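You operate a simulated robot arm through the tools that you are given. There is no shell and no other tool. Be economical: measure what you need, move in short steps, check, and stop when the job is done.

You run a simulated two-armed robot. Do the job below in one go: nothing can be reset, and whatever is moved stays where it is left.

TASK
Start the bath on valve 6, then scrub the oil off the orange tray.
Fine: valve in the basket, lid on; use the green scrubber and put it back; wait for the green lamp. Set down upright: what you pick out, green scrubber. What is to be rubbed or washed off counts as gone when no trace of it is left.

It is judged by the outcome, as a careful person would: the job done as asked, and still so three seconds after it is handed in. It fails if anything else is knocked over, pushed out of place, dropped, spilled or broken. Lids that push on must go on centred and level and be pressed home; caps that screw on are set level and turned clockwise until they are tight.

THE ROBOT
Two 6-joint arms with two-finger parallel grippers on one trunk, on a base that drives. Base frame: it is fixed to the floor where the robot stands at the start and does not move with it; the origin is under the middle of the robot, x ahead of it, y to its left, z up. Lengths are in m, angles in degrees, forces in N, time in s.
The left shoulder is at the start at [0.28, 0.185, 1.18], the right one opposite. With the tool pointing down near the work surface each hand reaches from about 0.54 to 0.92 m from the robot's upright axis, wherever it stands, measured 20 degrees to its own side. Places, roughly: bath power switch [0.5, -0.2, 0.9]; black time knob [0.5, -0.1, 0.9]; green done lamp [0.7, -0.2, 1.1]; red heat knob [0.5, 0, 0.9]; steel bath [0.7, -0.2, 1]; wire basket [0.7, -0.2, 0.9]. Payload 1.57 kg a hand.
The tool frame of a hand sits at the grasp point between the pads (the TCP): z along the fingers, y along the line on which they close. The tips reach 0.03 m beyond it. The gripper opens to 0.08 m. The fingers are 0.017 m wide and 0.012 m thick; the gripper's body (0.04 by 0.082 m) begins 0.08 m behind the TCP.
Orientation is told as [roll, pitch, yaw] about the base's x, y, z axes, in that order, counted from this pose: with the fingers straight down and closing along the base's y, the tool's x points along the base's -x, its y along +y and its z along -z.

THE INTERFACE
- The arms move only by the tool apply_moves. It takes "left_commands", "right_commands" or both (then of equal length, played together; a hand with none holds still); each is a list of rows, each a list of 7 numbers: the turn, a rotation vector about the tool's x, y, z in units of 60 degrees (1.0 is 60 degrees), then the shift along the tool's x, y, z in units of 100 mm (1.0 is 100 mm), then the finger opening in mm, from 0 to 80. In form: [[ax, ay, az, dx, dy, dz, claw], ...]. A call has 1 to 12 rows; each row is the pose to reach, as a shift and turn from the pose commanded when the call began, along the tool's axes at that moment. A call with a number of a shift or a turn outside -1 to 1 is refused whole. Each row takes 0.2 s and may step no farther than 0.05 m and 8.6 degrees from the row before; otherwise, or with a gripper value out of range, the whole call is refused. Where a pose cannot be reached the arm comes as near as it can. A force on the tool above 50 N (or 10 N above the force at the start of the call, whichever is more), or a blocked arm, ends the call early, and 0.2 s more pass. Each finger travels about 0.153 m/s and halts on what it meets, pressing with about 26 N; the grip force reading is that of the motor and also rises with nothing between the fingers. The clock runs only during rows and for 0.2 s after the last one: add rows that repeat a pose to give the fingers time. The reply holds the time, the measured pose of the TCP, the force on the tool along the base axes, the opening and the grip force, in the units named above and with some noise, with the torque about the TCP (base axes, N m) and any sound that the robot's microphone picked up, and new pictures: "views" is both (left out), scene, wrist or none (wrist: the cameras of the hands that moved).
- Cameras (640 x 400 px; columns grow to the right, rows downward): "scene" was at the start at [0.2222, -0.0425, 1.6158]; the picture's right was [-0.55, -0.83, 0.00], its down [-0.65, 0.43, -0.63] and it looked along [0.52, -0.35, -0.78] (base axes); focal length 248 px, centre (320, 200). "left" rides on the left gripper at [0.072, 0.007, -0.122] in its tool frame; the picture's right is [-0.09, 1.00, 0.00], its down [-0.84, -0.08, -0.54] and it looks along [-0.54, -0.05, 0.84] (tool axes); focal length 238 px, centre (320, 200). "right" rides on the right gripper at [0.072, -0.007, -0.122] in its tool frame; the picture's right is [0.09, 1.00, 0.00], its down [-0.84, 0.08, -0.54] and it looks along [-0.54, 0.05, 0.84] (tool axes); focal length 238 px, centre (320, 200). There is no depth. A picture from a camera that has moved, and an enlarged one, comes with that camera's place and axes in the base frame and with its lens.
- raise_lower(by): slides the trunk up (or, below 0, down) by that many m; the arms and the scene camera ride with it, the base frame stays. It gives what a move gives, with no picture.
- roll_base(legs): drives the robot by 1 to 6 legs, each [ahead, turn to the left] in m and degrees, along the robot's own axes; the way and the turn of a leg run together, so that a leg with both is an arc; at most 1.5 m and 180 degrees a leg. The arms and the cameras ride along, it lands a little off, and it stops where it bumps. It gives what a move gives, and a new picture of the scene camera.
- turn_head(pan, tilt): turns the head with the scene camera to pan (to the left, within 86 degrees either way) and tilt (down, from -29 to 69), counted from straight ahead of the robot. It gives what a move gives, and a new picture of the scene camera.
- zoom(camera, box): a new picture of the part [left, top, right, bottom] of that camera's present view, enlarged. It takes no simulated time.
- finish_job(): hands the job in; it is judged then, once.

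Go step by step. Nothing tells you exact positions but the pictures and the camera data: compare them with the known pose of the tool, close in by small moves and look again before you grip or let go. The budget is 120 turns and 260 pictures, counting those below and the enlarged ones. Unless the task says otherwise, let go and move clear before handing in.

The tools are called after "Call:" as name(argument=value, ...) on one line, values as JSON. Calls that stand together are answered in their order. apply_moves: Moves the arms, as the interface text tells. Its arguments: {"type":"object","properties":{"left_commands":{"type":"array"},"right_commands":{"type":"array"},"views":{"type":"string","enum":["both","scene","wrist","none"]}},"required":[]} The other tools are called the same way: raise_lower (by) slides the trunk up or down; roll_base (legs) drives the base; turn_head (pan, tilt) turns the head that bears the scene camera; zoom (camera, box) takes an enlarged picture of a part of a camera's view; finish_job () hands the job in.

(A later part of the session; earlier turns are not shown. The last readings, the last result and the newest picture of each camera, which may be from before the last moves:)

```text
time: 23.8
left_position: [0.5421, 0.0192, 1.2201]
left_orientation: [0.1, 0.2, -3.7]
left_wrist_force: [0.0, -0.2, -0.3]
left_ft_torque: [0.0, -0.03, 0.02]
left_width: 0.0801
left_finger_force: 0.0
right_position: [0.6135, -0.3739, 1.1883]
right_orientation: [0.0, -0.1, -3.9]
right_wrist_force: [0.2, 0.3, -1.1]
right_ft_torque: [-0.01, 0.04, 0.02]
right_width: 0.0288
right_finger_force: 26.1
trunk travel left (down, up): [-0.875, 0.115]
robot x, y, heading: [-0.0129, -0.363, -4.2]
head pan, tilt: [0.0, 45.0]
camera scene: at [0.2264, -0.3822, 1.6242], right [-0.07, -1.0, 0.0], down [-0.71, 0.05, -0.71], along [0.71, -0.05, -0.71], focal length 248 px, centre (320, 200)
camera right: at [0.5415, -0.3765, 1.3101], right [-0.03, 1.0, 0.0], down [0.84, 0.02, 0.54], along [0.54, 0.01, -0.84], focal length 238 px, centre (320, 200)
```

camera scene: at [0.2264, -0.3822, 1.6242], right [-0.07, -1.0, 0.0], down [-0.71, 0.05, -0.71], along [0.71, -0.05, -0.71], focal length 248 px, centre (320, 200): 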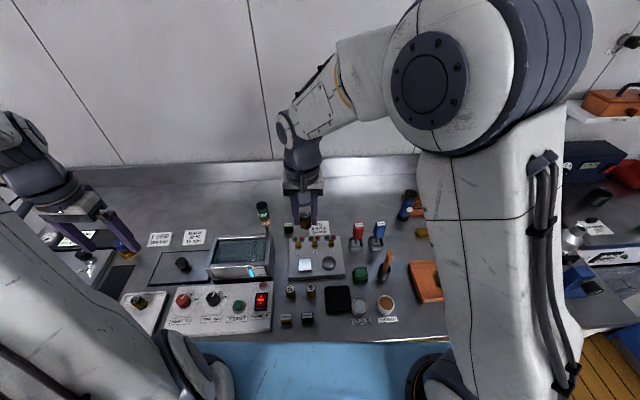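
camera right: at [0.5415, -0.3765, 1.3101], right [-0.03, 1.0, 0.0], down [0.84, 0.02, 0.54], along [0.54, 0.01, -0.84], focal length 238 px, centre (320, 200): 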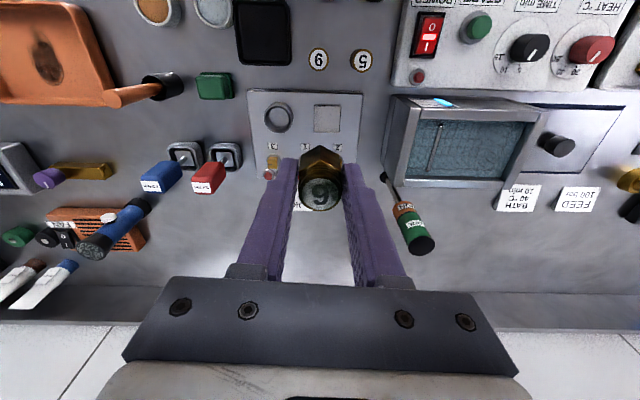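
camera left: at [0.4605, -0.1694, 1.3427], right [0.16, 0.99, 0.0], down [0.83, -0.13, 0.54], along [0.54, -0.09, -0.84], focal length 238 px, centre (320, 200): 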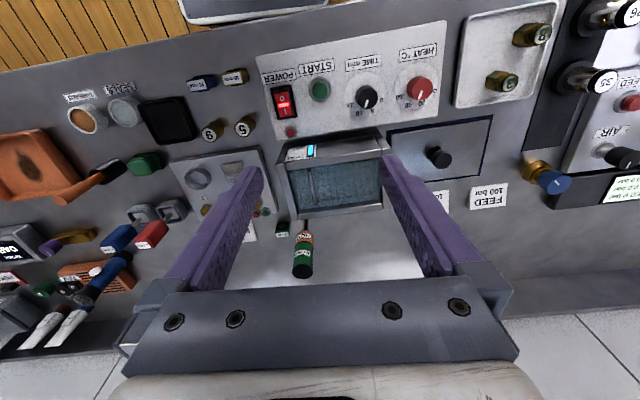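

Call:
apply_moves(right_commands=[[0, 0, 0, 0, 0.4, 0, 0], [0, 0, 0, 0, 0.8, 0, 0], [0, 0, 0, 0, 1.0, 0, 0]], views="none")

Call:
apply_moves(right_commands=[[0, 0, 0, -0.1, 0.4, 0, 0], [0, 0, 0, -0.2, 0.8, 0, 0], [0, 0, 0, -0.26, 1.0, 0, 0], [0, 0, 0, -0.26, 1.0, 0.4, 0]], views="both")

Call:
zoom(camera="right", box=[200, 80, 440, 240])

Call:
zoom(camera="scene", box=[180, 180, 300, 290])

```text
time: 24.6
left_position: [0.5434, 0.0173, 1.2208]
left_orientation: [0.0, 0.0, -3.8]
left_wrist_force: [-0.4, 1.1, 0.0]
left_ft_torque: [0.02, -0.02, -0.03]
left_width: 0.0798
left_finger_force: 0.1
right_position: [0.6183, -0.2748, 1.1895]
right_orientation: [-0.1, -0.1, -3.9]
right_wrist_force: [0.9, 0.2, -1.0]
right_ft_torque: [-0.01, 0.01, 0.03]
right_width: 0.0285
right_finger_force: 26.4
trunk travel left (down, up): [-0.875, 0.115]
robot x, y, heading: [-0.0163, -0.3665, -4.0]
head pan, tilt: [0.0, 45.0]
```

```text
time: 25.6
left_position: [0.5432, 0.0192, 1.2197]
left_orientation: [0.0, 0.0, -3.8]
left_wrist_force: [-0.8, 0.3, -0.4]
left_ft_torque: [-0.01, -0.02, -0.03]
left_width: 0.0801
left_finger_force: 0.1
right_position: [0.6485, -0.1766, 1.1464]
right_orientation: [0.0, 0.0, -3.8]
right_wrist_force: [-0.3, 0.1, -1.1]
right_ft_torque: [-0.04, -0.03, -0.02]
right_width: 0.0285
right_finger_force: 25.7
trunk travel left (down, up): [-0.875, 0.115]
robot x, y, heading: [-0.0181, -0.3648, -4.0]
head pan, tilt: [0.0, 45.0]
camera scene: at [0.2263, -0.3823, 1.6242], right [-0.07, -1.0, 0.0], down [-0.71, 0.05, -0.71], along [0.71, -0.05, -0.71], focal length 248 px, centre (320, 200)
camera right: at [0.5771, -0.1791, 1.2684], right [-0.03, 1.0, 0.0], down [0.84, 0.02, 0.54], along [0.54, 0.01, -0.84], focal length 238 px, centre (320, 200)
```

scene: 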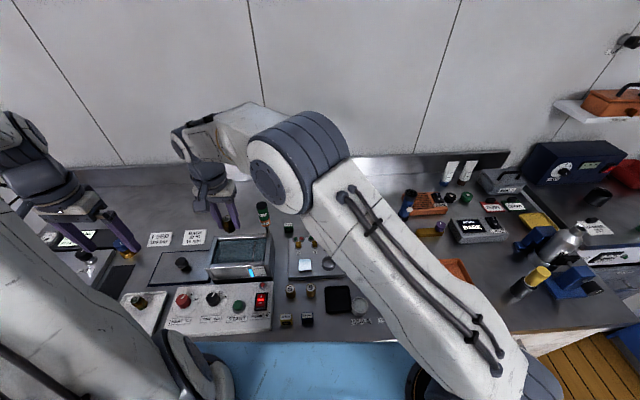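
right: 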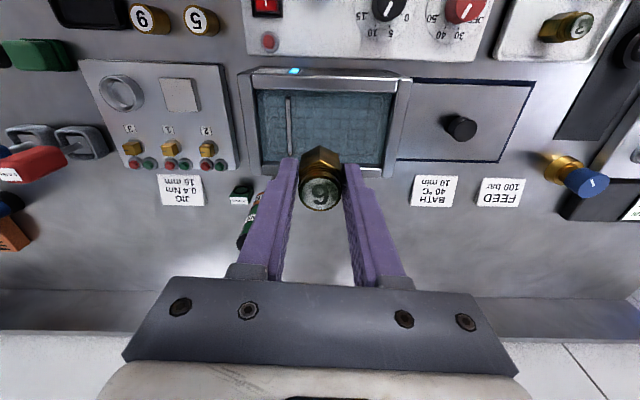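

```text
2.50 times, centred on (320, 160) of right
camera zoom: at [0.5771, -0.1791, 1.2684], right [-0.03, 1.0, 0.0], down [0.84, 0.02, 0.54], along [0.54, 0.01, -0.84], focal length 596 px, centre (320, 300)
```

zoom: 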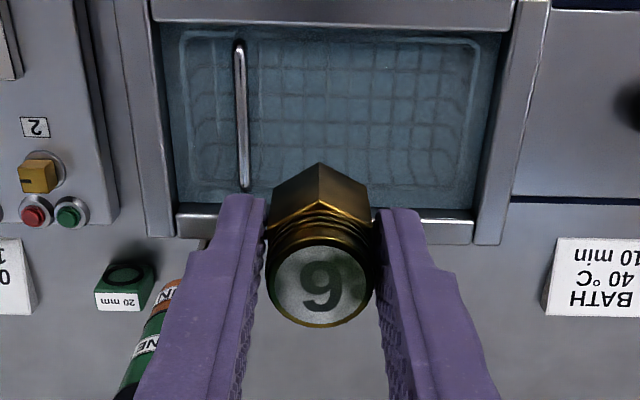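

```text
3.64 times, centred on (240, 235) of scene
camera zoom: at [0.2263, -0.3823, 1.6242], right [-0.07, -1.0, 0.0], down [-0.71, 0.05, -0.71], along [0.71, -0.05, -0.71], focal length 901 px, centre (611, 73)
```

zoom: 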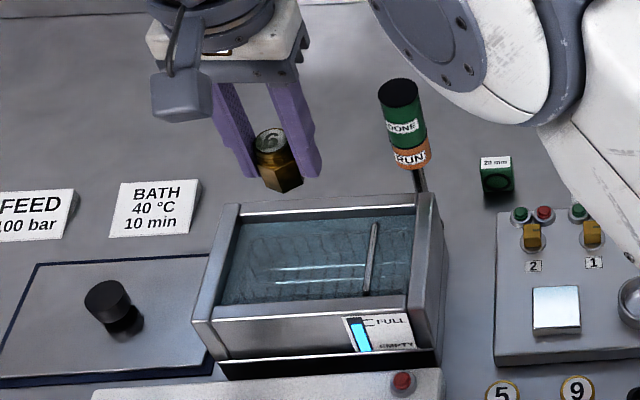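

Aligned almost; shifting to y −0.15 and lowering into the basket (handle bar sits at y≈−0.215).

Call:
apply_moves(right_commands=[[0, 0, 0, -0.085, 0.27, 0.0, 0], [0, 0, 0, -0.085, 0.27, 0.4, 0], [0, 0, 0, -0.085, 0.27, 0.8, 0], [0, 0, 0, -0.085, 0.27, 1.0, 0]], views="wrist")

Call:
zoom(camera="scene", box=[180, 180, 300, 290])

```text
time: 26.6
left_position: [0.5437, 0.0166, 1.2199]
left_orientation: [0.0, 0.0, -3.8]
left_wrist_force: [0.0, 0.1, 0.2]
left_ft_torque: [0.0, 0.0, 0.0]
left_width: 0.0799
left_finger_force: 0.1
right_position: [0.6615, -0.15, 1.0476]
right_orientation: [0.1, -0.2, -3.8]
right_wrist_force: [-0.2, -1.0, -0.7]
right_ft_torque: [0.02, 0.02, 0.0]
right_width: 0.0286
right_finger_force: 26.1
trunk travel left (down, up): [-0.875, 0.115]
robot x, y, heading: [-0.0146, -0.3625, -4.2]
head pan, tilt: [0.0, 45.0]
camera right: at [0.589, -0.1516, 1.1686], right [-0.03, 1.0, 0.0], down [0.84, 0.02, 0.54], along [0.54, 0.01, -0.84], focal length 238 px, centre (320, 200)
```

right: 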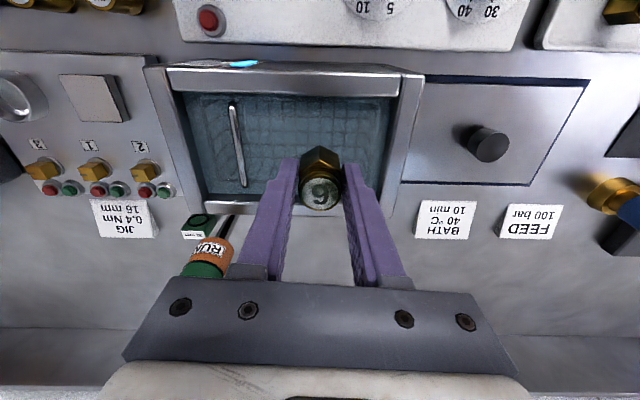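

```text
3.64 times, centred on (240, 235) of scene
camera zoom: at [0.2264, -0.3822, 1.6242], right [-0.07, -1.0, 0.0], down [-0.71, 0.05, -0.71], along [0.71, -0.05, -0.71], focal length 901 px, centre (611, 73)
```

zoom: 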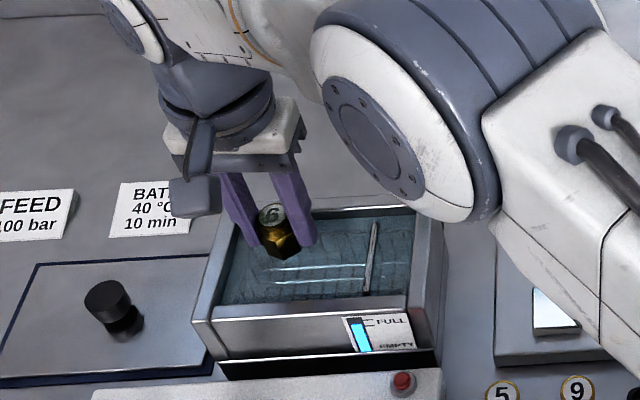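

Call:
apply_moves(right_commands=[[0, 0, 0, 0, 0, 0.2, 0], [0, 0, 0, 0, 0, 0.4, 0], [0, 0, 0, 0, 0, 0.55, 0], [0, 0, 0, 0, 0, 0.7, 0]], views="wrist")

Call:
zoom(camera="scene", box=[180, 180, 300, 290])

```text
time: 27.6
left_position: [0.544, 0.0182, 1.22]
left_orientation: [-0.1, -0.1, -3.9]
left_wrist_force: [0.3, -0.8, 0.7]
left_ft_torque: [0.02, -0.01, -0.01]
left_width: 0.0799
left_finger_force: 0.1
right_position: [0.6599, -0.1518, 0.9766]
right_orientation: [-0.1, -0.1, -3.6]
right_wrist_force: [-0.3, 0.3, -0.9]
right_ft_torque: [0.01, 0.02, 0.01]
right_width: 0.0288
right_finger_force: 25.7
trunk travel left (down, up): [-0.875, 0.115]
robot x, y, heading: [-0.0129, -0.3657, -4.0]
head pan, tilt: [0.0, 45.0]
camera right: at [0.5879, -0.1536, 1.0997], right [-0.03, 1.0, 0.0], down [0.84, 0.02, 0.54], along [0.54, 0.01, -0.84], focal length 238 px, centre (320, 200)
```

right: 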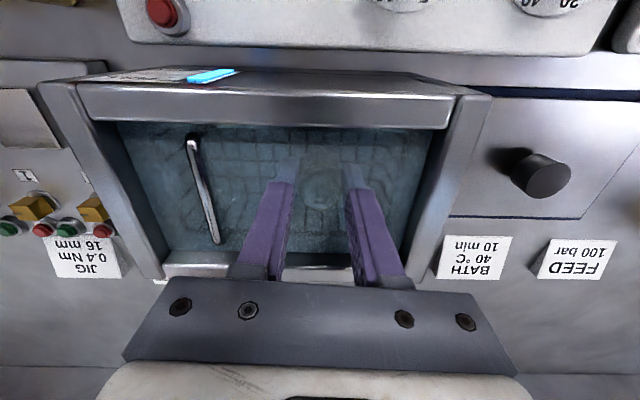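

```text
3.64 times, centred on (240, 235) of scene
camera zoom: at [0.2263, -0.3822, 1.6242], right [-0.07, -1.0, 0.0], down [-0.71, 0.05, -0.71], along [0.71, -0.05, -0.71], focal length 901 px, centre (611, 73)
```

zoom: 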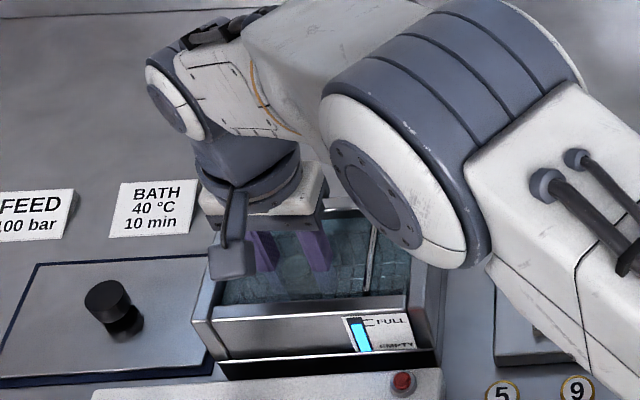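

Valve is submerged, no contact yet; continuing down in small steps.

Call:
apply_moves(right_commands=[[0, 0, 0, 0, 0, 0.08, 0], [0, 0, 0, 0, 0, 0.16, 0], [0, 0, 0, 0, 0, 0.24, 0], [0, 0, 0, 0, 0, 0.32, 0]], views="wrist")

```text
time: 28.3
left_position: [0.5433, 0.0181, 1.2204]
left_orientation: [0.1, 0.0, -3.8]
left_wrist_force: [-0.5, -0.6, 0.8]
left_ft_torque: [-0.03, 0.03, -0.01]
left_width: 0.0801
left_finger_force: 0.1
right_position: [0.6621, -0.1486, 0.9686]
right_orientation: [0.3, -0.5, -3.9]
right_wrist_force: [-1.0, -3.0, 15.1]
right_ft_torque: [-0.35, 0.16, -0.11]
right_width: 0.0283
right_finger_force: 26.3
trunk travel left (down, up): [-0.875, 0.115]
robot x, y, heading: [-0.0166, -0.3629, -4.1]
head pan, tilt: [0.0, 45.0]
stopped in row 3 (right hand): the force on the tool passed its limit at 55 N (the readings are from after the stop); the commanded pose is now the measured one
camera right: at [0.5899, -0.1516, 1.0904], right [-0.03, 1.0, 0.0], down [0.84, 0.02, 0.55], along [0.55, 0.02, -0.84], focal length 238 px, centre (320, 200)
```

right: 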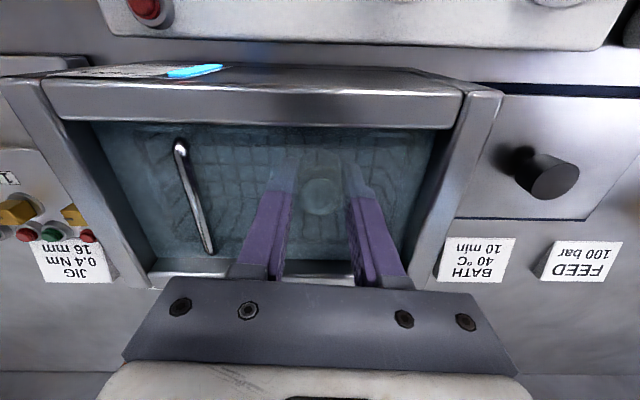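

Seated on the basket floor. Releasing gently and lifting straight out.

Call:
apply_moves(right_commands=[[0, 0, 0, 0, 0, -0.01, 10], [0, 0, 0, 0, 0, -0.01, 44], [0, 0, 0, 0, 0, -0.01, 44], [0, 0, 0, 0, 0, -0.3, 44], [0, 0, 0, 0, 0, -0.65, 44], [0, 0, 0, 0, 0, -1.0, 44]], views="wrist")

Call:
zoom(camera="right", box=[220, 100, 400, 220])

```text
time: 29.7
left_position: [0.5441, 0.0182, 1.2201]
left_orientation: [0.0, 0.0, -3.7]
left_wrist_force: [-0.5, -0.6, -0.2]
left_ft_torque: [0.01, 0.01, 0.0]
left_width: 0.0801
left_finger_force: 0.2
right_position: [0.6621, -0.1505, 1.0676]
right_orientation: [0.3, -0.4, -3.8]
right_wrist_force: [-0.7, -1.0, -0.5]
right_ft_torque: [-0.01, -0.01, -0.02]
right_width: 0.0442
right_finger_force: 0.0
trunk travel left (down, up): [-0.875, 0.115]
robot x, y, heading: [-0.0113, -0.3621, -4.1]
head pan, tilt: [0.0, 45.0]
camera right: at [0.5905, -0.1523, 1.1886], right [-0.03, 1.0, 0.0], down [0.84, 0.02, 0.55], along [0.55, 0.02, -0.84], focal length 238 px, centre (320, 200)
```

right: 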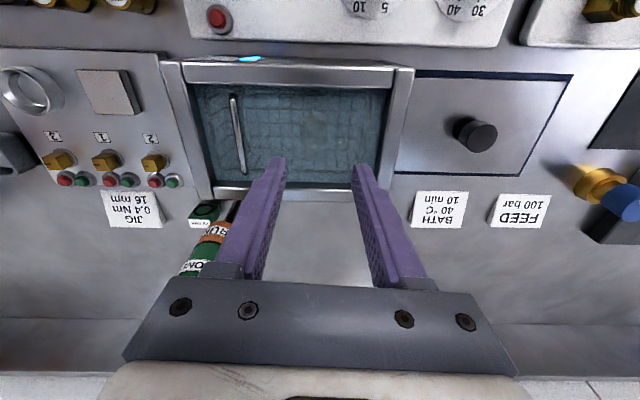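

```text
3.33 times, centred on (310, 160) of right
camera zoom: at [0.5905, -0.1523, 1.1886], right [-0.03, 1.0, 0.0], down [0.84, 0.02, 0.55], along [0.55, 0.02, -0.84], focal length 794 px, centre (353, 333)
```

zoom: 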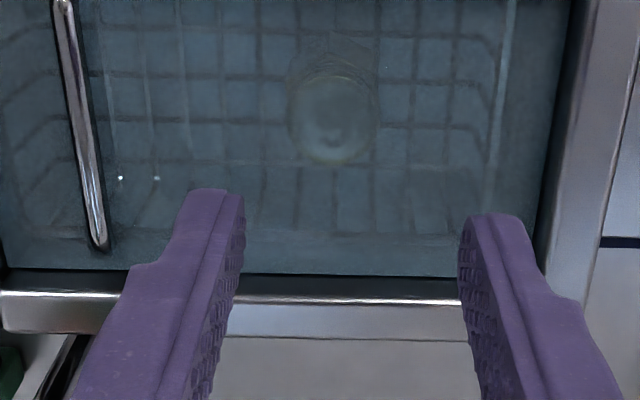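

Valve 6 stands upright in the basket. Right hand clears; left hand goes above the heat knob for a look.

Call:
apply_moves(right_commands=[[0, 0, 0, 0, 0, -0.4, 60], [0, 0, 0, 0, -0.1, -0.8, 60], [0, 0, 0, 0.1, -0.5, -1.0, 60], [0, 0, 0, 0.2, -0.9, -1.0, 60]], left_commands=[[0, 0, 0, 0, 0, 0.2, 80], [0, 0, 0, 0.05, -0.2, 0.5, 80], [0, 0, 0, 0.05, -0.4, 0.8, 80], [0, 0, 0, 0.05, -0.6, 1.0, 80]], views="wrist")

Call:
zoom(camera="left", box=[180, 60, 440, 220])

```text
time: 30.7
left_position: [0.5345, -0.0431, 1.1181]
left_orientation: [-0.1, 0.0, -3.8]
left_wrist_force: [-0.1, 0.0, 0.4]
left_ft_torque: [0.01, -0.02, 0.02]
left_width: 0.08
left_finger_force: 0.1
right_position: [0.6388, -0.2359, 1.1647]
right_orientation: [0.2, -0.4, -3.7]
right_wrist_force: [0.4, 1.1, -0.4]
right_ft_torque: [0.01, 0.0, 0.01]
right_width: 0.0599
right_finger_force: 0.1
trunk travel left (down, up): [-0.875, 0.115]
robot x, y, heading: [-0.0153, -0.3634, -4.0]
head pan, tilt: [0.0, 45.0]
camera right: at [0.5659, -0.2391, 1.2864], right [-0.03, 1.0, 0.0], down [0.84, 0.02, 0.55], along [0.55, 0.02, -0.84], focal length 238 px, centre (320, 200)
camera left: at [0.4646, -0.0327, 1.2404], right [0.16, 0.99, 0.0], down [0.83, -0.13, 0.54], along [0.53, -0.09, -0.84], focal length 238 px, centre (320, 200)
```

right: 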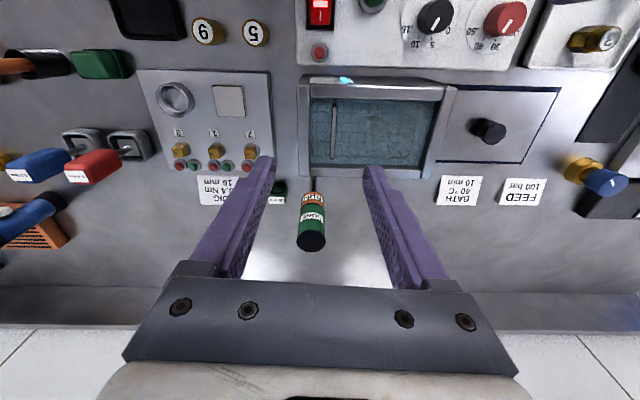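
left: 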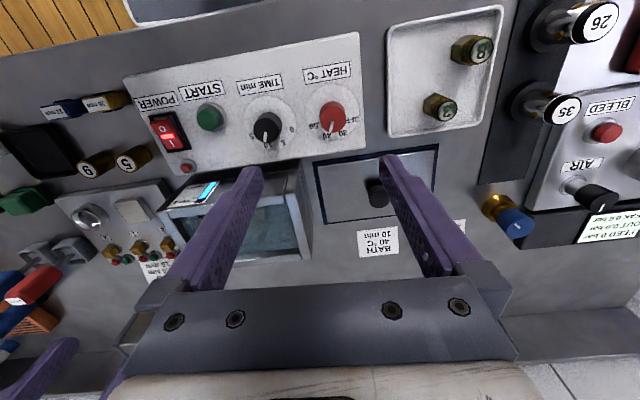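

```text
2.46 times, centred on (310, 140) of left
camera zoom: at [0.4646, -0.0327, 1.2404], right [0.16, 0.99, 0.0], down [0.83, -0.13, 0.54], along [0.53, -0.09, -0.84], focal length 587 px, centre (345, 348)
```

zoom: 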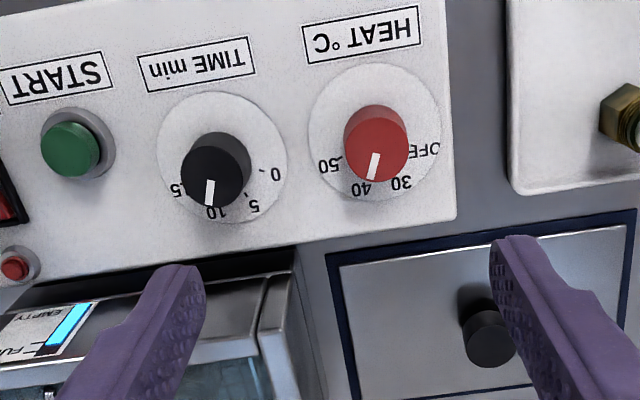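

Call:
zoom(camera="left", box=[300, 80, 364, 145])

Call:
zoom(camera="left", box=[236, 92, 300, 157])

Call:
zoom(camera="scene", box=[160, 280, 240, 330])

Call:
zoom(camera="right", box=[390, 0, 530, 80])

```text
6.15 times, centred on (332, 112) of left
camera zoom: at [0.4646, -0.0327, 1.2404], right [0.16, 0.99, 0.0], down [0.83, -0.13, 0.54], along [0.53, -0.09, -0.84], focal length 1467 px, centre (246, 738)
```

zoom: 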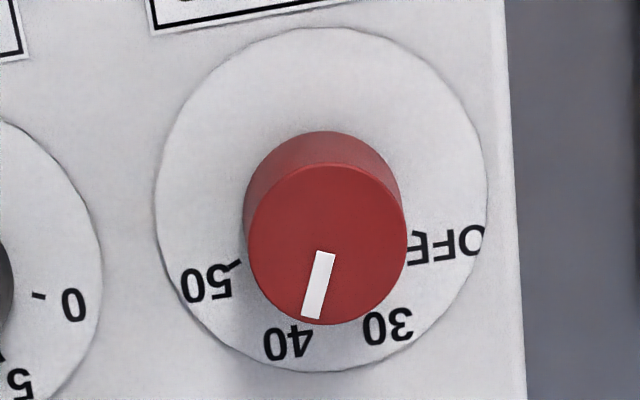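

```text
6.15 times, centred on (268, 124) of left
camera zoom: at [0.4646, -0.0327, 1.2404], right [0.16, 0.99, 0.0], down [0.83, -0.13, 0.54], along [0.53, -0.09, -0.84], focal length 1467 px, centre (640, 665)
```

zoom: 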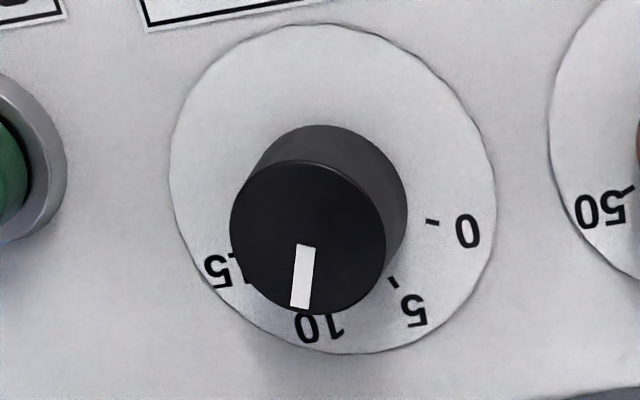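

```text
8.00 times, centred on (200, 305) of scene
camera zoom: at [0.2263, -0.3824, 1.6242], right [-0.07, -1.0, 0.0], down [-0.71, 0.05, -0.71], along [0.71, -0.05, -0.71], focal length 1983 px, centre (1280, -640)
```

zoom: 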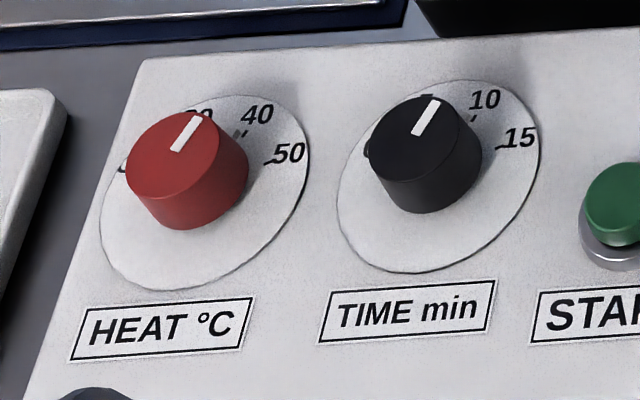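

```text
4.57 times, centred on (460, 40) of right
camera zoom: at [0.5659, -0.2391, 1.2864], right [-0.03, 1.0, 0.0], down [0.84, 0.02, 0.55], along [0.55, 0.02, -0.84], focal length 1090 px, centre (-320, 931)
```

zoom: 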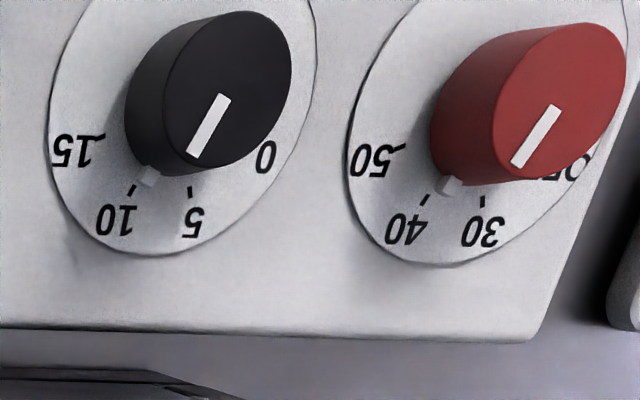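

Both pointers seem close to target but parallax is confusing; I'll place the left camera vertically above the knobs.

Call:
apply_moves(right_commands=[[0, 0, 0, 0.1, -0.4, 0, 60], [0, 0, 0, 0.2, -0.8, 0, 60], [0, 0, 0, 0.2, -1, 0, 60]], left_commands=[[0, 0, 0, -0.3, -0.1, 0, 80], [0, 0, 0, -0.6, -0.2, 0, 80], [0, 0, 0, -0.74, -0.33, 0, 80]], views="none")

Call:
zoom(camera="left", box=[200, 0, 440, 140])

```text
time: 31.5
left_position: [0.6086, -0.0817, 1.1201]
left_orientation: [0.0, 0.1, -3.9]
left_wrist_force: [0.7, 0.2, -0.4]
left_ft_torque: [0.01, 0.02, 0.0]
left_width: 0.0803
left_finger_force: 0.1
right_position: [0.6059, -0.3375, 1.1655]
right_orientation: [0.3, -0.3, -3.6]
right_wrist_force: [-0.5, 0.3, 0.1]
right_ft_torque: [0.0, -0.01, 0.0]
right_width: 0.06
right_finger_force: 0.0
trunk travel left (down, up): [-0.875, 0.115]
robot x, y, heading: [-0.013, -0.3672, -4.0]
head pan, tilt: [0.0, 45.0]
```

```text
2.67 times, centred on (320, 70) of left
camera zoom: at [0.5369, -0.0704, 1.2418], right [0.16, 0.99, 0.0], down [0.83, -0.13, 0.54], along [0.53, -0.09, -0.84], focal length 636 px, centre (320, 547)
```

zoom: 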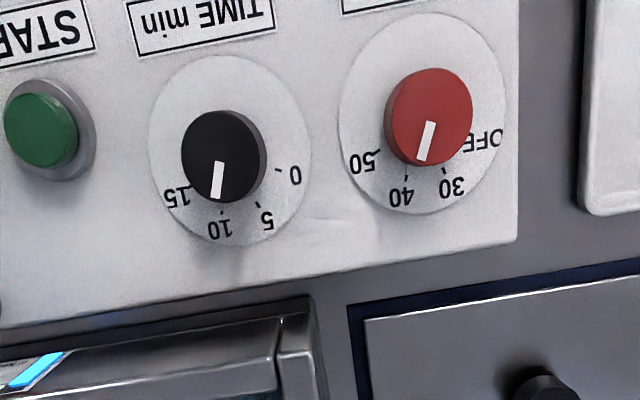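

Call:
zoom(camera="left", box=[324, 0, 394, 84])

Call:
zoom(camera="left", box=[250, 16, 320, 100])

```text
4.76 times, centred on (359, 42) of left
camera zoom: at [0.5369, -0.0704, 1.2418], right [0.16, 0.99, 0.0], down [0.83, -0.13, 0.54], along [0.53, -0.09, -0.84], focal length 1135 px, centre (134, 952)
```

zoom: 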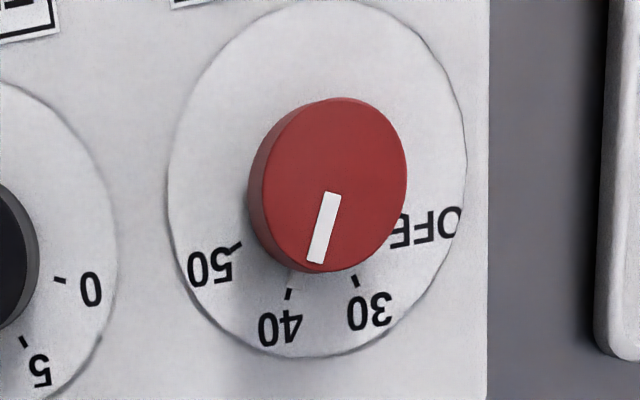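

```text
4.76 times, centred on (285, 58) of left
camera zoom: at [0.5369, -0.0704, 1.2418], right [0.16, 0.99, 0.0], down [0.83, -0.13, 0.54], along [0.53, -0.09, -0.84], focal length 1135 px, centre (487, 876)
```

zoom: 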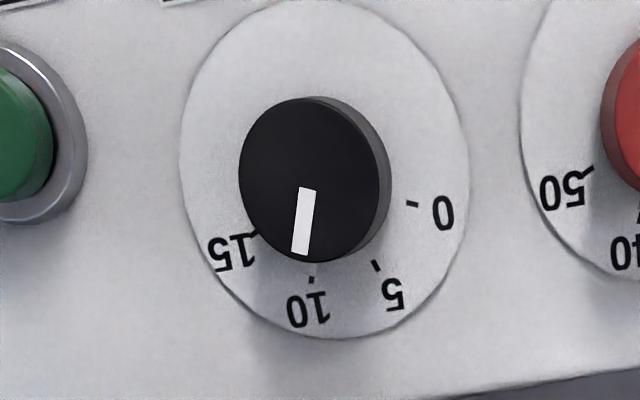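

The vertical view shows heat on 40 and time on 10 already (within 2°), and the rocker is on "I". Next the lid: left hand over its knob.

Call:
apply_moves(left_commands=[[0, 0, 0, -0.1, 0.4, 0, 80], [0, 0, 0, -0.3, 0.8, 0, 80], [0, 0, 0, -0.49, 1.0, 0, 80]], views="wrist")

Call:
zoom(camera="scene", box=[140, 230, 290, 330])

Call:
zoom(camera="right", box=[280, 0, 640, 220])

```text
time: 32.3
left_position: [0.6597, 0.0188, 1.1218]
left_orientation: [-0.1, 0.1, -3.8]
left_wrist_force: [-0.3, -0.1, 0.2]
left_ft_torque: [-0.02, 0.0, 0.04]
left_width: 0.0801
left_finger_force: 0.1
right_position: [0.6072, -0.337, 1.1652]
right_orientation: [0.2, -0.5, -3.8]
right_wrist_force: [0.1, -0.1, -1.2]
right_ft_torque: [-0.02, 0.0, 0.05]
right_width: 0.0601
right_finger_force: 0.0
trunk travel left (down, up): [-0.875, 0.115]
robot x, y, heading: [-0.0117, -0.364, -3.8]
head pan, tilt: [0.0, 45.0]
camera left: at [0.5899, 0.0294, 1.2431], right [0.16, 0.99, 0.0], down [0.83, -0.13, 0.54], along [0.53, -0.09, -0.84], focal length 238 px, centre (320, 200)
```

left: 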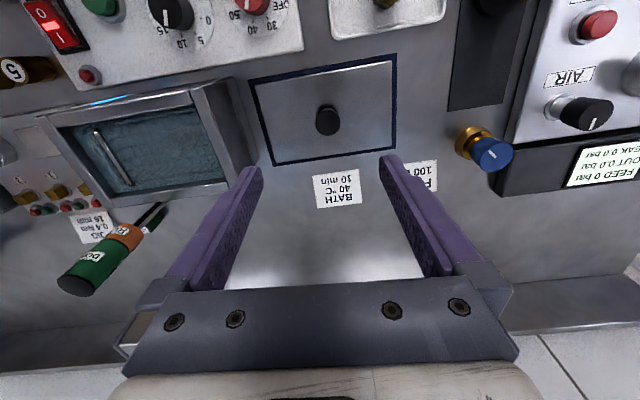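

```text
4.00 times, centred on (215, 280) of scene
camera zoom: at [0.2263, -0.3823, 1.6242], right [-0.07, -1.0, 0.0], down [-0.71, 0.05, -0.71], along [0.71, -0.05, -0.71], focal length 991 px, centre (740, -120)
```

zoom: 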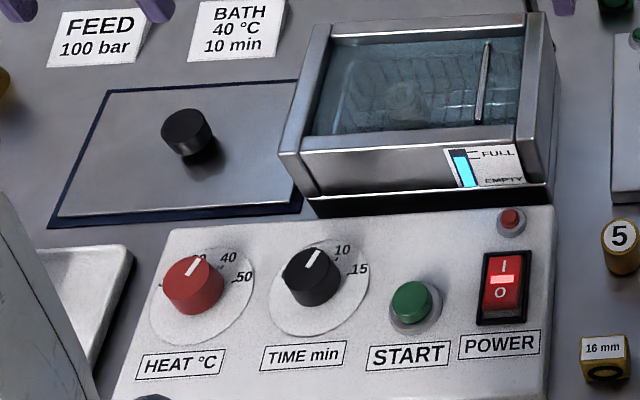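

```text
1.78 times, centred on (460, 110) of right
camera zoom: at [0.5347, -0.3401, 1.287], right [-0.03, 1.0, 0.0], down [0.84, 0.02, 0.55], along [0.55, 0.02, -0.84], focal length 424 px, centre (71, 360)
```

zoom: 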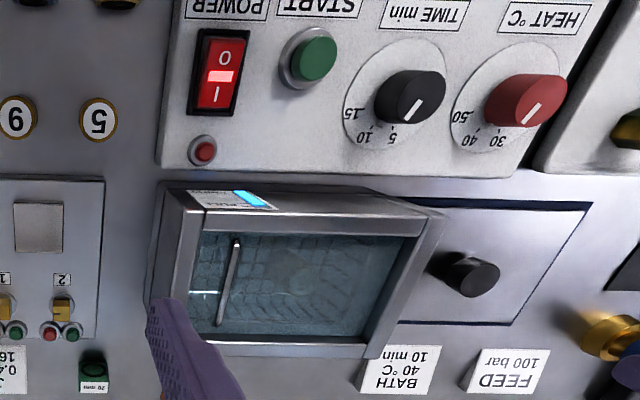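

Lid is about 0.122×0.19 m with knob at (0.669, 0.024), top z≈0.934; the bath rim's outer size matches, centre ≈(0.662, −0.175). Lowering left hand to the knob.

Call:
apply_moves(left_commands=[[0, 0, 0, -0.09, 0.06, 0.0, 70], [0, 0, 0, -0.09, 0.06, 0.4, 64], [0, 0, 0, -0.09, 0.06, 0.8, 64], [0, 0, 0, -0.09, 0.06, 1.0, 64]], views="none")

Call:
apply_moves(left_commands=[[0, 0, 0, 0, 0, 0.3, 64], [0, 0, 0, 0, 0, 0.55, 64]], views="wrist")

Call:
zoom(camera="left", box=[200, 80, 440, 230])

Call:
zoom(camera="scene", box=[130, 220, 250, 300])

```text
time: 33.3
left_position: [0.6706, 0.0237, 1.0212]
left_orientation: [0.1, 0.0, -3.8]
left_wrist_force: [0.1, 0.9, 0.2]
left_ft_torque: [0.01, 0.0, 0.01]
left_width: 0.0638
left_finger_force: 0.0
right_position: [0.6066, -0.3376, 1.1652]
right_orientation: [0.2, -0.3, -3.8]
right_wrist_force: [-0.1, -0.2, 0.8]
right_ft_torque: [0.0, 0.04, 0.0]
right_width: 0.0601
right_finger_force: 0.1
trunk travel left (down, up): [-0.875, 0.115]
robot x, y, heading: [-0.0138, -0.3657, -3.8]
head pan, tilt: [0.0, 45.0]
```

```text
time: 33.9
left_position: [0.6702, 0.0224, 0.9663]
left_orientation: [0.0, 0.0, -3.9]
left_wrist_force: [0.5, -0.2, 0.4]
left_ft_torque: [-0.01, -0.02, 0.0]
left_width: 0.0639
left_finger_force: 0.1
right_position: [0.6075, -0.337, 1.1651]
right_orientation: [0.2, -0.3, -3.7]
right_wrist_force: [-0.7, 0.8, 0.8]
right_ft_torque: [0.0, 0.02, -0.01]
right_width: 0.0599
right_finger_force: 0.1
trunk travel left (down, up): [-0.875, 0.115]
robot x, y, heading: [-0.0112, -0.3646, -3.9]
head pan, tilt: [0.0, 45.0]
camera left: at [0.5997, 0.0335, 1.0876], right [0.16, 0.99, 0.0], down [0.83, -0.13, 0.54], along [0.53, -0.09, -0.84], focal length 238 px, centre (320, 200)
```

left: 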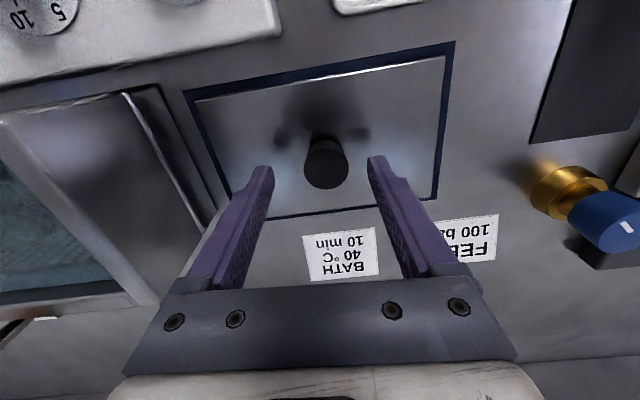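

```text
2.67 times, centred on (320, 155) of left
camera zoom: at [0.5997, 0.0335, 1.0876], right [0.16, 0.99, 0.0], down [0.83, -0.13, 0.54], along [0.53, -0.09, -0.84], focal length 636 px, centre (320, 320)
```

zoom: 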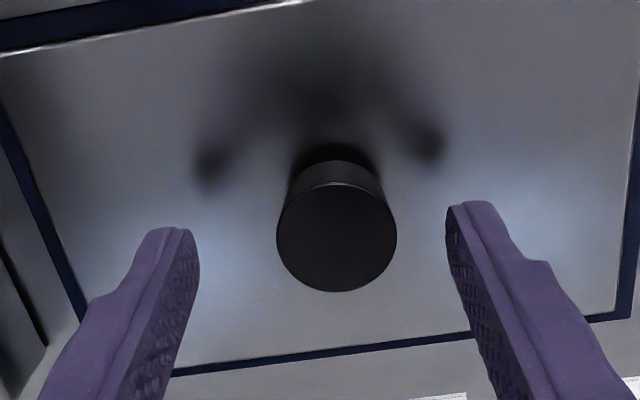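

```text
5.00 times, centred on (190, 260) of scene
camera zoom: at [0.2264, -0.3823, 1.6242], right [-0.07, -1.0, 0.0], down [-0.71, 0.05, -0.71], along [0.71, -0.05, -0.71], focal length 1239 px, centre (970, -100)
```

zoom: 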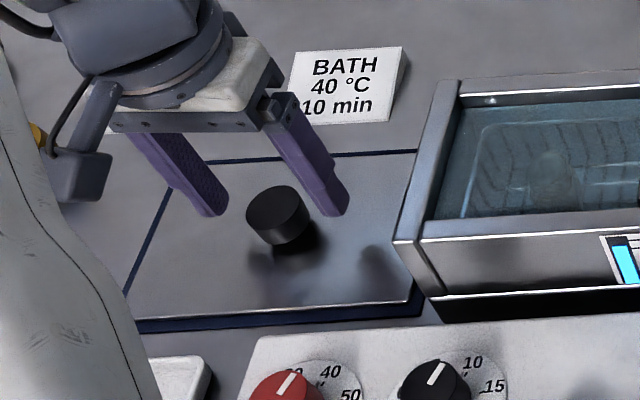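

Call:
apply_moves(left_commands=[[0, 0, 0, 0.03, 0.035, 0.12, 64], [0, 0, 0, 0.03, 0.035, 0.24, 64], [0, 0, 0, 0.03, 0.035, 0.24, 30], [0, 0, 0, 0.03, 0.035, 0.24, 0], [0, 0, 0, 0.03, 0.035, 0.24, 0], [0, 0, 0, 0.03, 0.035, 0.24, 0]], views="wrist")

```text
time: 35.3
left_position: [0.6673, 0.0269, 0.9419]
left_orientation: [0.0, 0.1, -3.9]
left_wrist_force: [1.0, 2.2, 0.5]
left_ft_torque: [0.05, -0.09, 0.06]
left_width: 0.0307
left_finger_force: 26.6
right_position: [0.6077, -0.3376, 1.1652]
right_orientation: [0.2, -0.4, -3.9]
right_wrist_force: [0.1, -0.1, 0.2]
right_ft_torque: [-0.04, -0.02, 0.01]
right_width: 0.0601
right_finger_force: 0.0
trunk travel left (down, up): [-0.875, 0.115]
robot x, y, heading: [-0.0136, -0.3624, -3.9]
head pan, tilt: [0.0, 45.0]
camera left: at [0.5965, 0.0366, 1.0635], right [0.16, 0.99, 0.0], down [0.83, -0.13, 0.54], along [0.53, -0.09, -0.84], focal length 238 px, centre (320, 200)
```

left: 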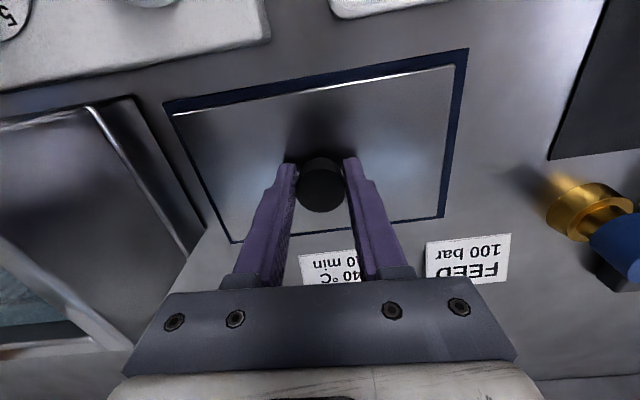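

Knob gripped. Lifting the lid straight up with a slight shift away from the bath wall; the right hand backs off.

Call:
apply_moves(left_commands=[[0, 0, 0, 0, 0.03, -0.1, 0], [0, 0, 0, 0, 0.06, -0.3, 0], [0, 0, 0, 0, 0.06, -0.65, 0], [0, 0, 0, 0, 0.06, -1.0, 0]], right_commands=[[0, 0, 0, 0.1, -0.3, 0, 60], [0, 0, 0, 0.2, -0.6, 0, 60], [0, 0, 0, 0.2, -0.9, 0, 60], [0, 0, 0, 0.2, -1, 0, 60]], views="both")

Call:
zoom(camera="scene", box=[120, 190, 300, 310])

```text
time: 36.3
left_position: [0.6686, 0.0317, 1.041]
left_orientation: [-0.2, 0.1, -3.9]
left_wrist_force: [0.6, -0.3, -1.5]
left_ft_torque: [-0.03, 0.0, 0.0]
left_width: 0.031
left_finger_force: 25.6
right_position: [0.5813, -0.4347, 1.1621]
right_orientation: [0.2, -0.4, -3.8]
right_wrist_force: [-0.6, 0.7, -0.2]
right_ft_torque: [-0.01, -0.01, 0.0]
right_width: 0.0599
right_finger_force: 0.2
trunk travel left (down, up): [-0.875, 0.115]
robot x, y, heading: [-0.0112, -0.3632, -4.1]
head pan, tilt: [0.0, 45.0]
camera scene: at [0.2264, -0.3824, 1.6242], right [-0.07, -1.0, 0.0], down [-0.71, 0.05, -0.71], along [0.71, -0.05, -0.71], focal length 248 px, centre (320, 200)
camera right: at [0.5082, -0.4369, 1.2838], right [-0.03, 1.0, 0.0], down [0.84, 0.02, 0.55], along [0.55, 0.02, -0.84], focal length 238 px, centre (320, 200)
camera left: at [0.5984, 0.0424, 1.1636], right [0.16, 0.99, 0.0], down [0.83, -0.13, 0.54], along [0.53, -0.09, -0.84], focal length 238 px, centre (320, 200)
```

scene: 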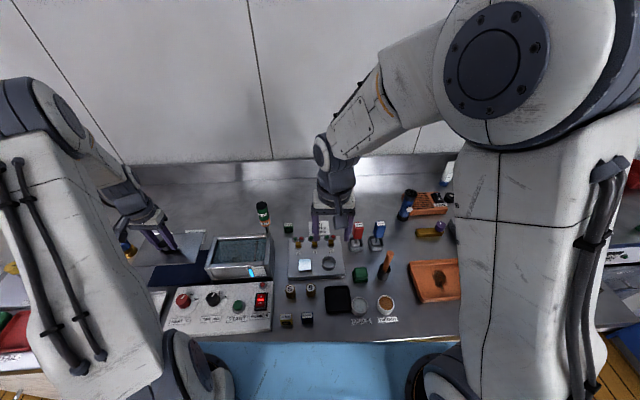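
right: 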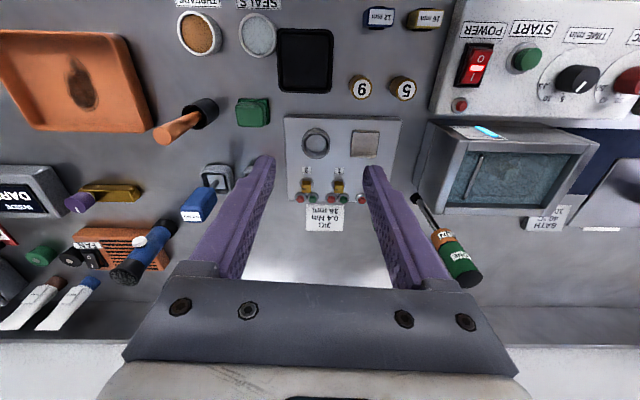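
left: 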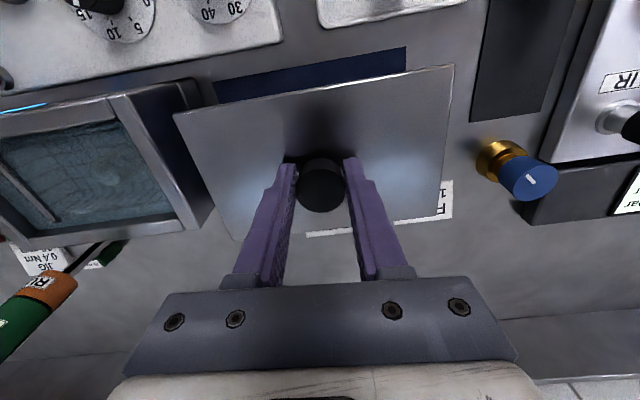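

```text
3.33 times, centred on (210, 250) of scene
camera zoom: at [0.2264, -0.3824, 1.6242], right [-0.07, -1.0, 0.0], down [-0.71, 0.05, -0.71], along [0.71, -0.05, -0.71], focal length 826 px, centre (687, 33)
```

zoom: 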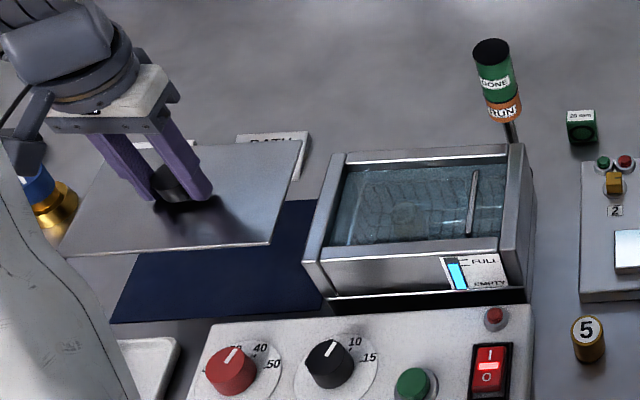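

The lid is held level. Carrying it up and right over the bath, with a small yaw correction.

Call:
apply_moves(left_commands=[[0, 0, 0, 0, 0, -0.4, 0], [0, 0, -0.015, 0, -0.4, -0.4, 0], [0, 0, -0.033, 0, -0.8, -0.4, 0], [0, 0, -0.033, 0, -1.0, -0.4, 0]], views="none")

Call:
apply_moves(left_commands=[[0, 0, 0, 0, -0.4, 0, 0], [0, 0, 0, 0, -0.8, 0, 0], [0, 0, 0, 0, -1.0, 0, 0]], views="both")

Call:
zoom(camera="left", box=[160, 40, 480, 260])

Call:
zoom(camera="scene", box=[160, 190, 300, 300])

Call:
zoom(camera="right", box=[380, 60, 640, 260])

```text
time: 37.3
left_position: [0.6625, -0.0663, 1.0803]
left_orientation: [-0.1, 0.2, -1.8]
left_wrist_force: [-0.3, -0.7, -1.6]
left_ft_torque: [-0.01, 0.01, -0.02]
left_width: 0.0307
left_finger_force: 25.8
right_position: [0.5809, -0.4335, 1.1628]
right_orientation: [0.1, -0.3, -3.9]
right_wrist_force: [-0.5, -0.2, -0.4]
right_ft_torque: [0.01, 0.01, 0.01]
right_width: 0.06
right_finger_force: 0.1
trunk travel left (down, up): [-0.875, 0.115]
robot x, y, heading: [-0.01, -0.3677, -3.8]
head pan, tilt: [0.0, 45.0]
```

```text
time: 38.1
left_position: [0.6598, -0.1694, 1.0808]
left_orientation: [0.0, 0.0, -1.8]
left_wrist_force: [-0.7, -0.3, -1.3]
left_ft_torque: [0.01, 0.01, 0.0]
left_width: 0.031
left_finger_force: 25.6
right_position: [0.5807, -0.4333, 1.1621]
right_orientation: [0.2, -0.3, -3.8]
right_wrist_force: [1.1, 0.4, 0.1]
right_ft_torque: [0.0, 0.0, 0.01]
right_width: 0.0599
right_finger_force: 0.1
trunk travel left (down, up): [-0.875, 0.115]
robot x, y, heading: [-0.0113, -0.3641, -4.1]
head pan, tilt: [0.0, 45.0]
camera scene: at [0.2264, -0.3825, 1.6242], right [-0.07, -1.0, 0.0], down [-0.71, 0.05, -0.71], along [0.71, -0.05, -0.71], focal length 248 px, centre (320, 200)
camera left: at [0.5889, -0.1611, 1.2038], right [0.12, 0.99, 0.0], down [0.83, -0.1, 0.54], along [0.54, -0.07, -0.84], focal length 238 px, centre (320, 200)
```

scene: 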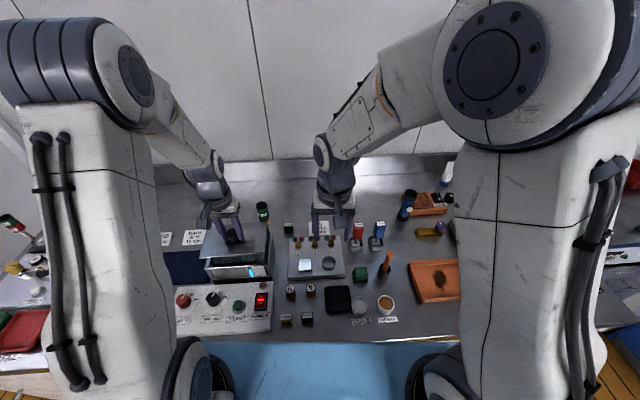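
left: 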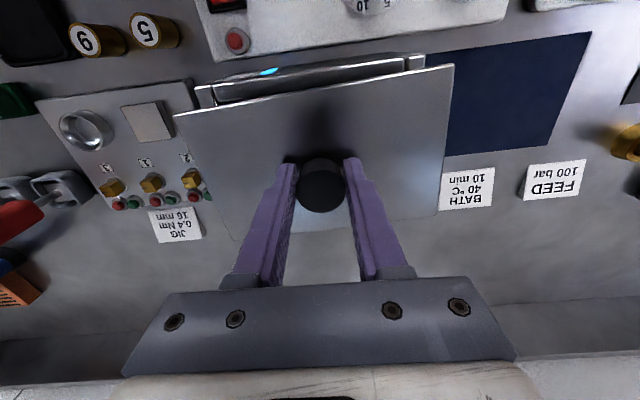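

```text
1.82 times, centred on (320, 150) of left
camera zoom: at [0.5889, -0.1611, 1.2038], right [0.12, 0.99, 0.0], down [0.83, -0.1, 0.54], along [0.54, -0.07, -0.84], focal length 433 px, centre (320, 291)
```

zoom: 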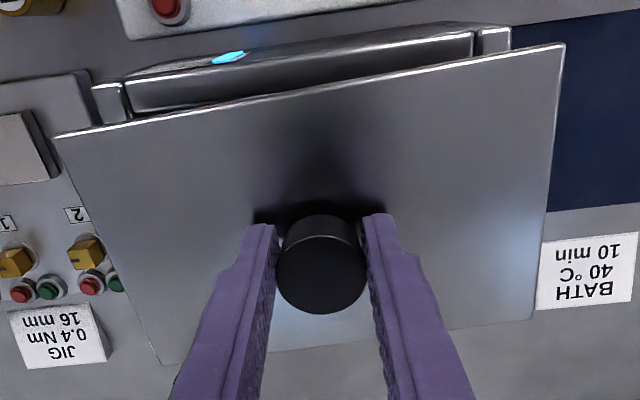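

```text
3.64 times, centred on (230, 245) of scene
camera zoom: at [0.2264, -0.3825, 1.6242], right [-0.07, -1.0, 0.0], down [-0.71, 0.05, -0.71], along [0.71, -0.05, -0.71], focal length 901 px, centre (647, 36)
```

zoom: 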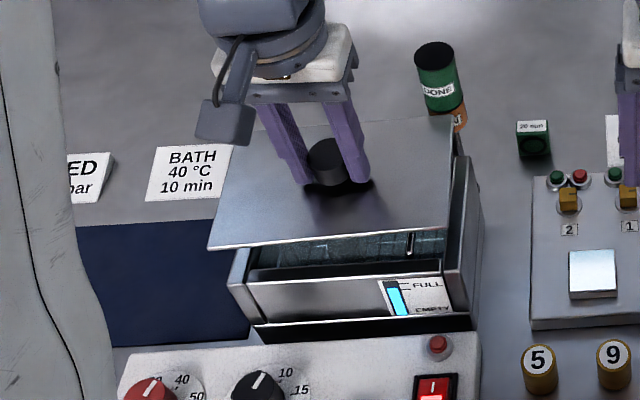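

```text
2.00 times, centred on (510, 160) of right
camera zoom: at [0.5082, -0.4366, 1.2839], right [-0.03, 1.0, 0.0], down [0.84, 0.02, 0.55], along [0.55, 0.02, -0.84], focal length 477 px, centre (-60, 280)
```

zoom: 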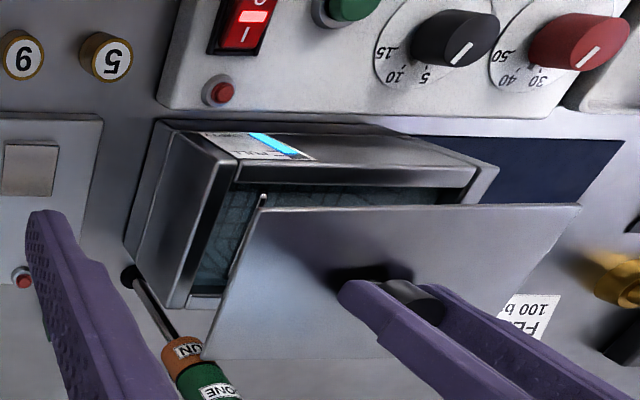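

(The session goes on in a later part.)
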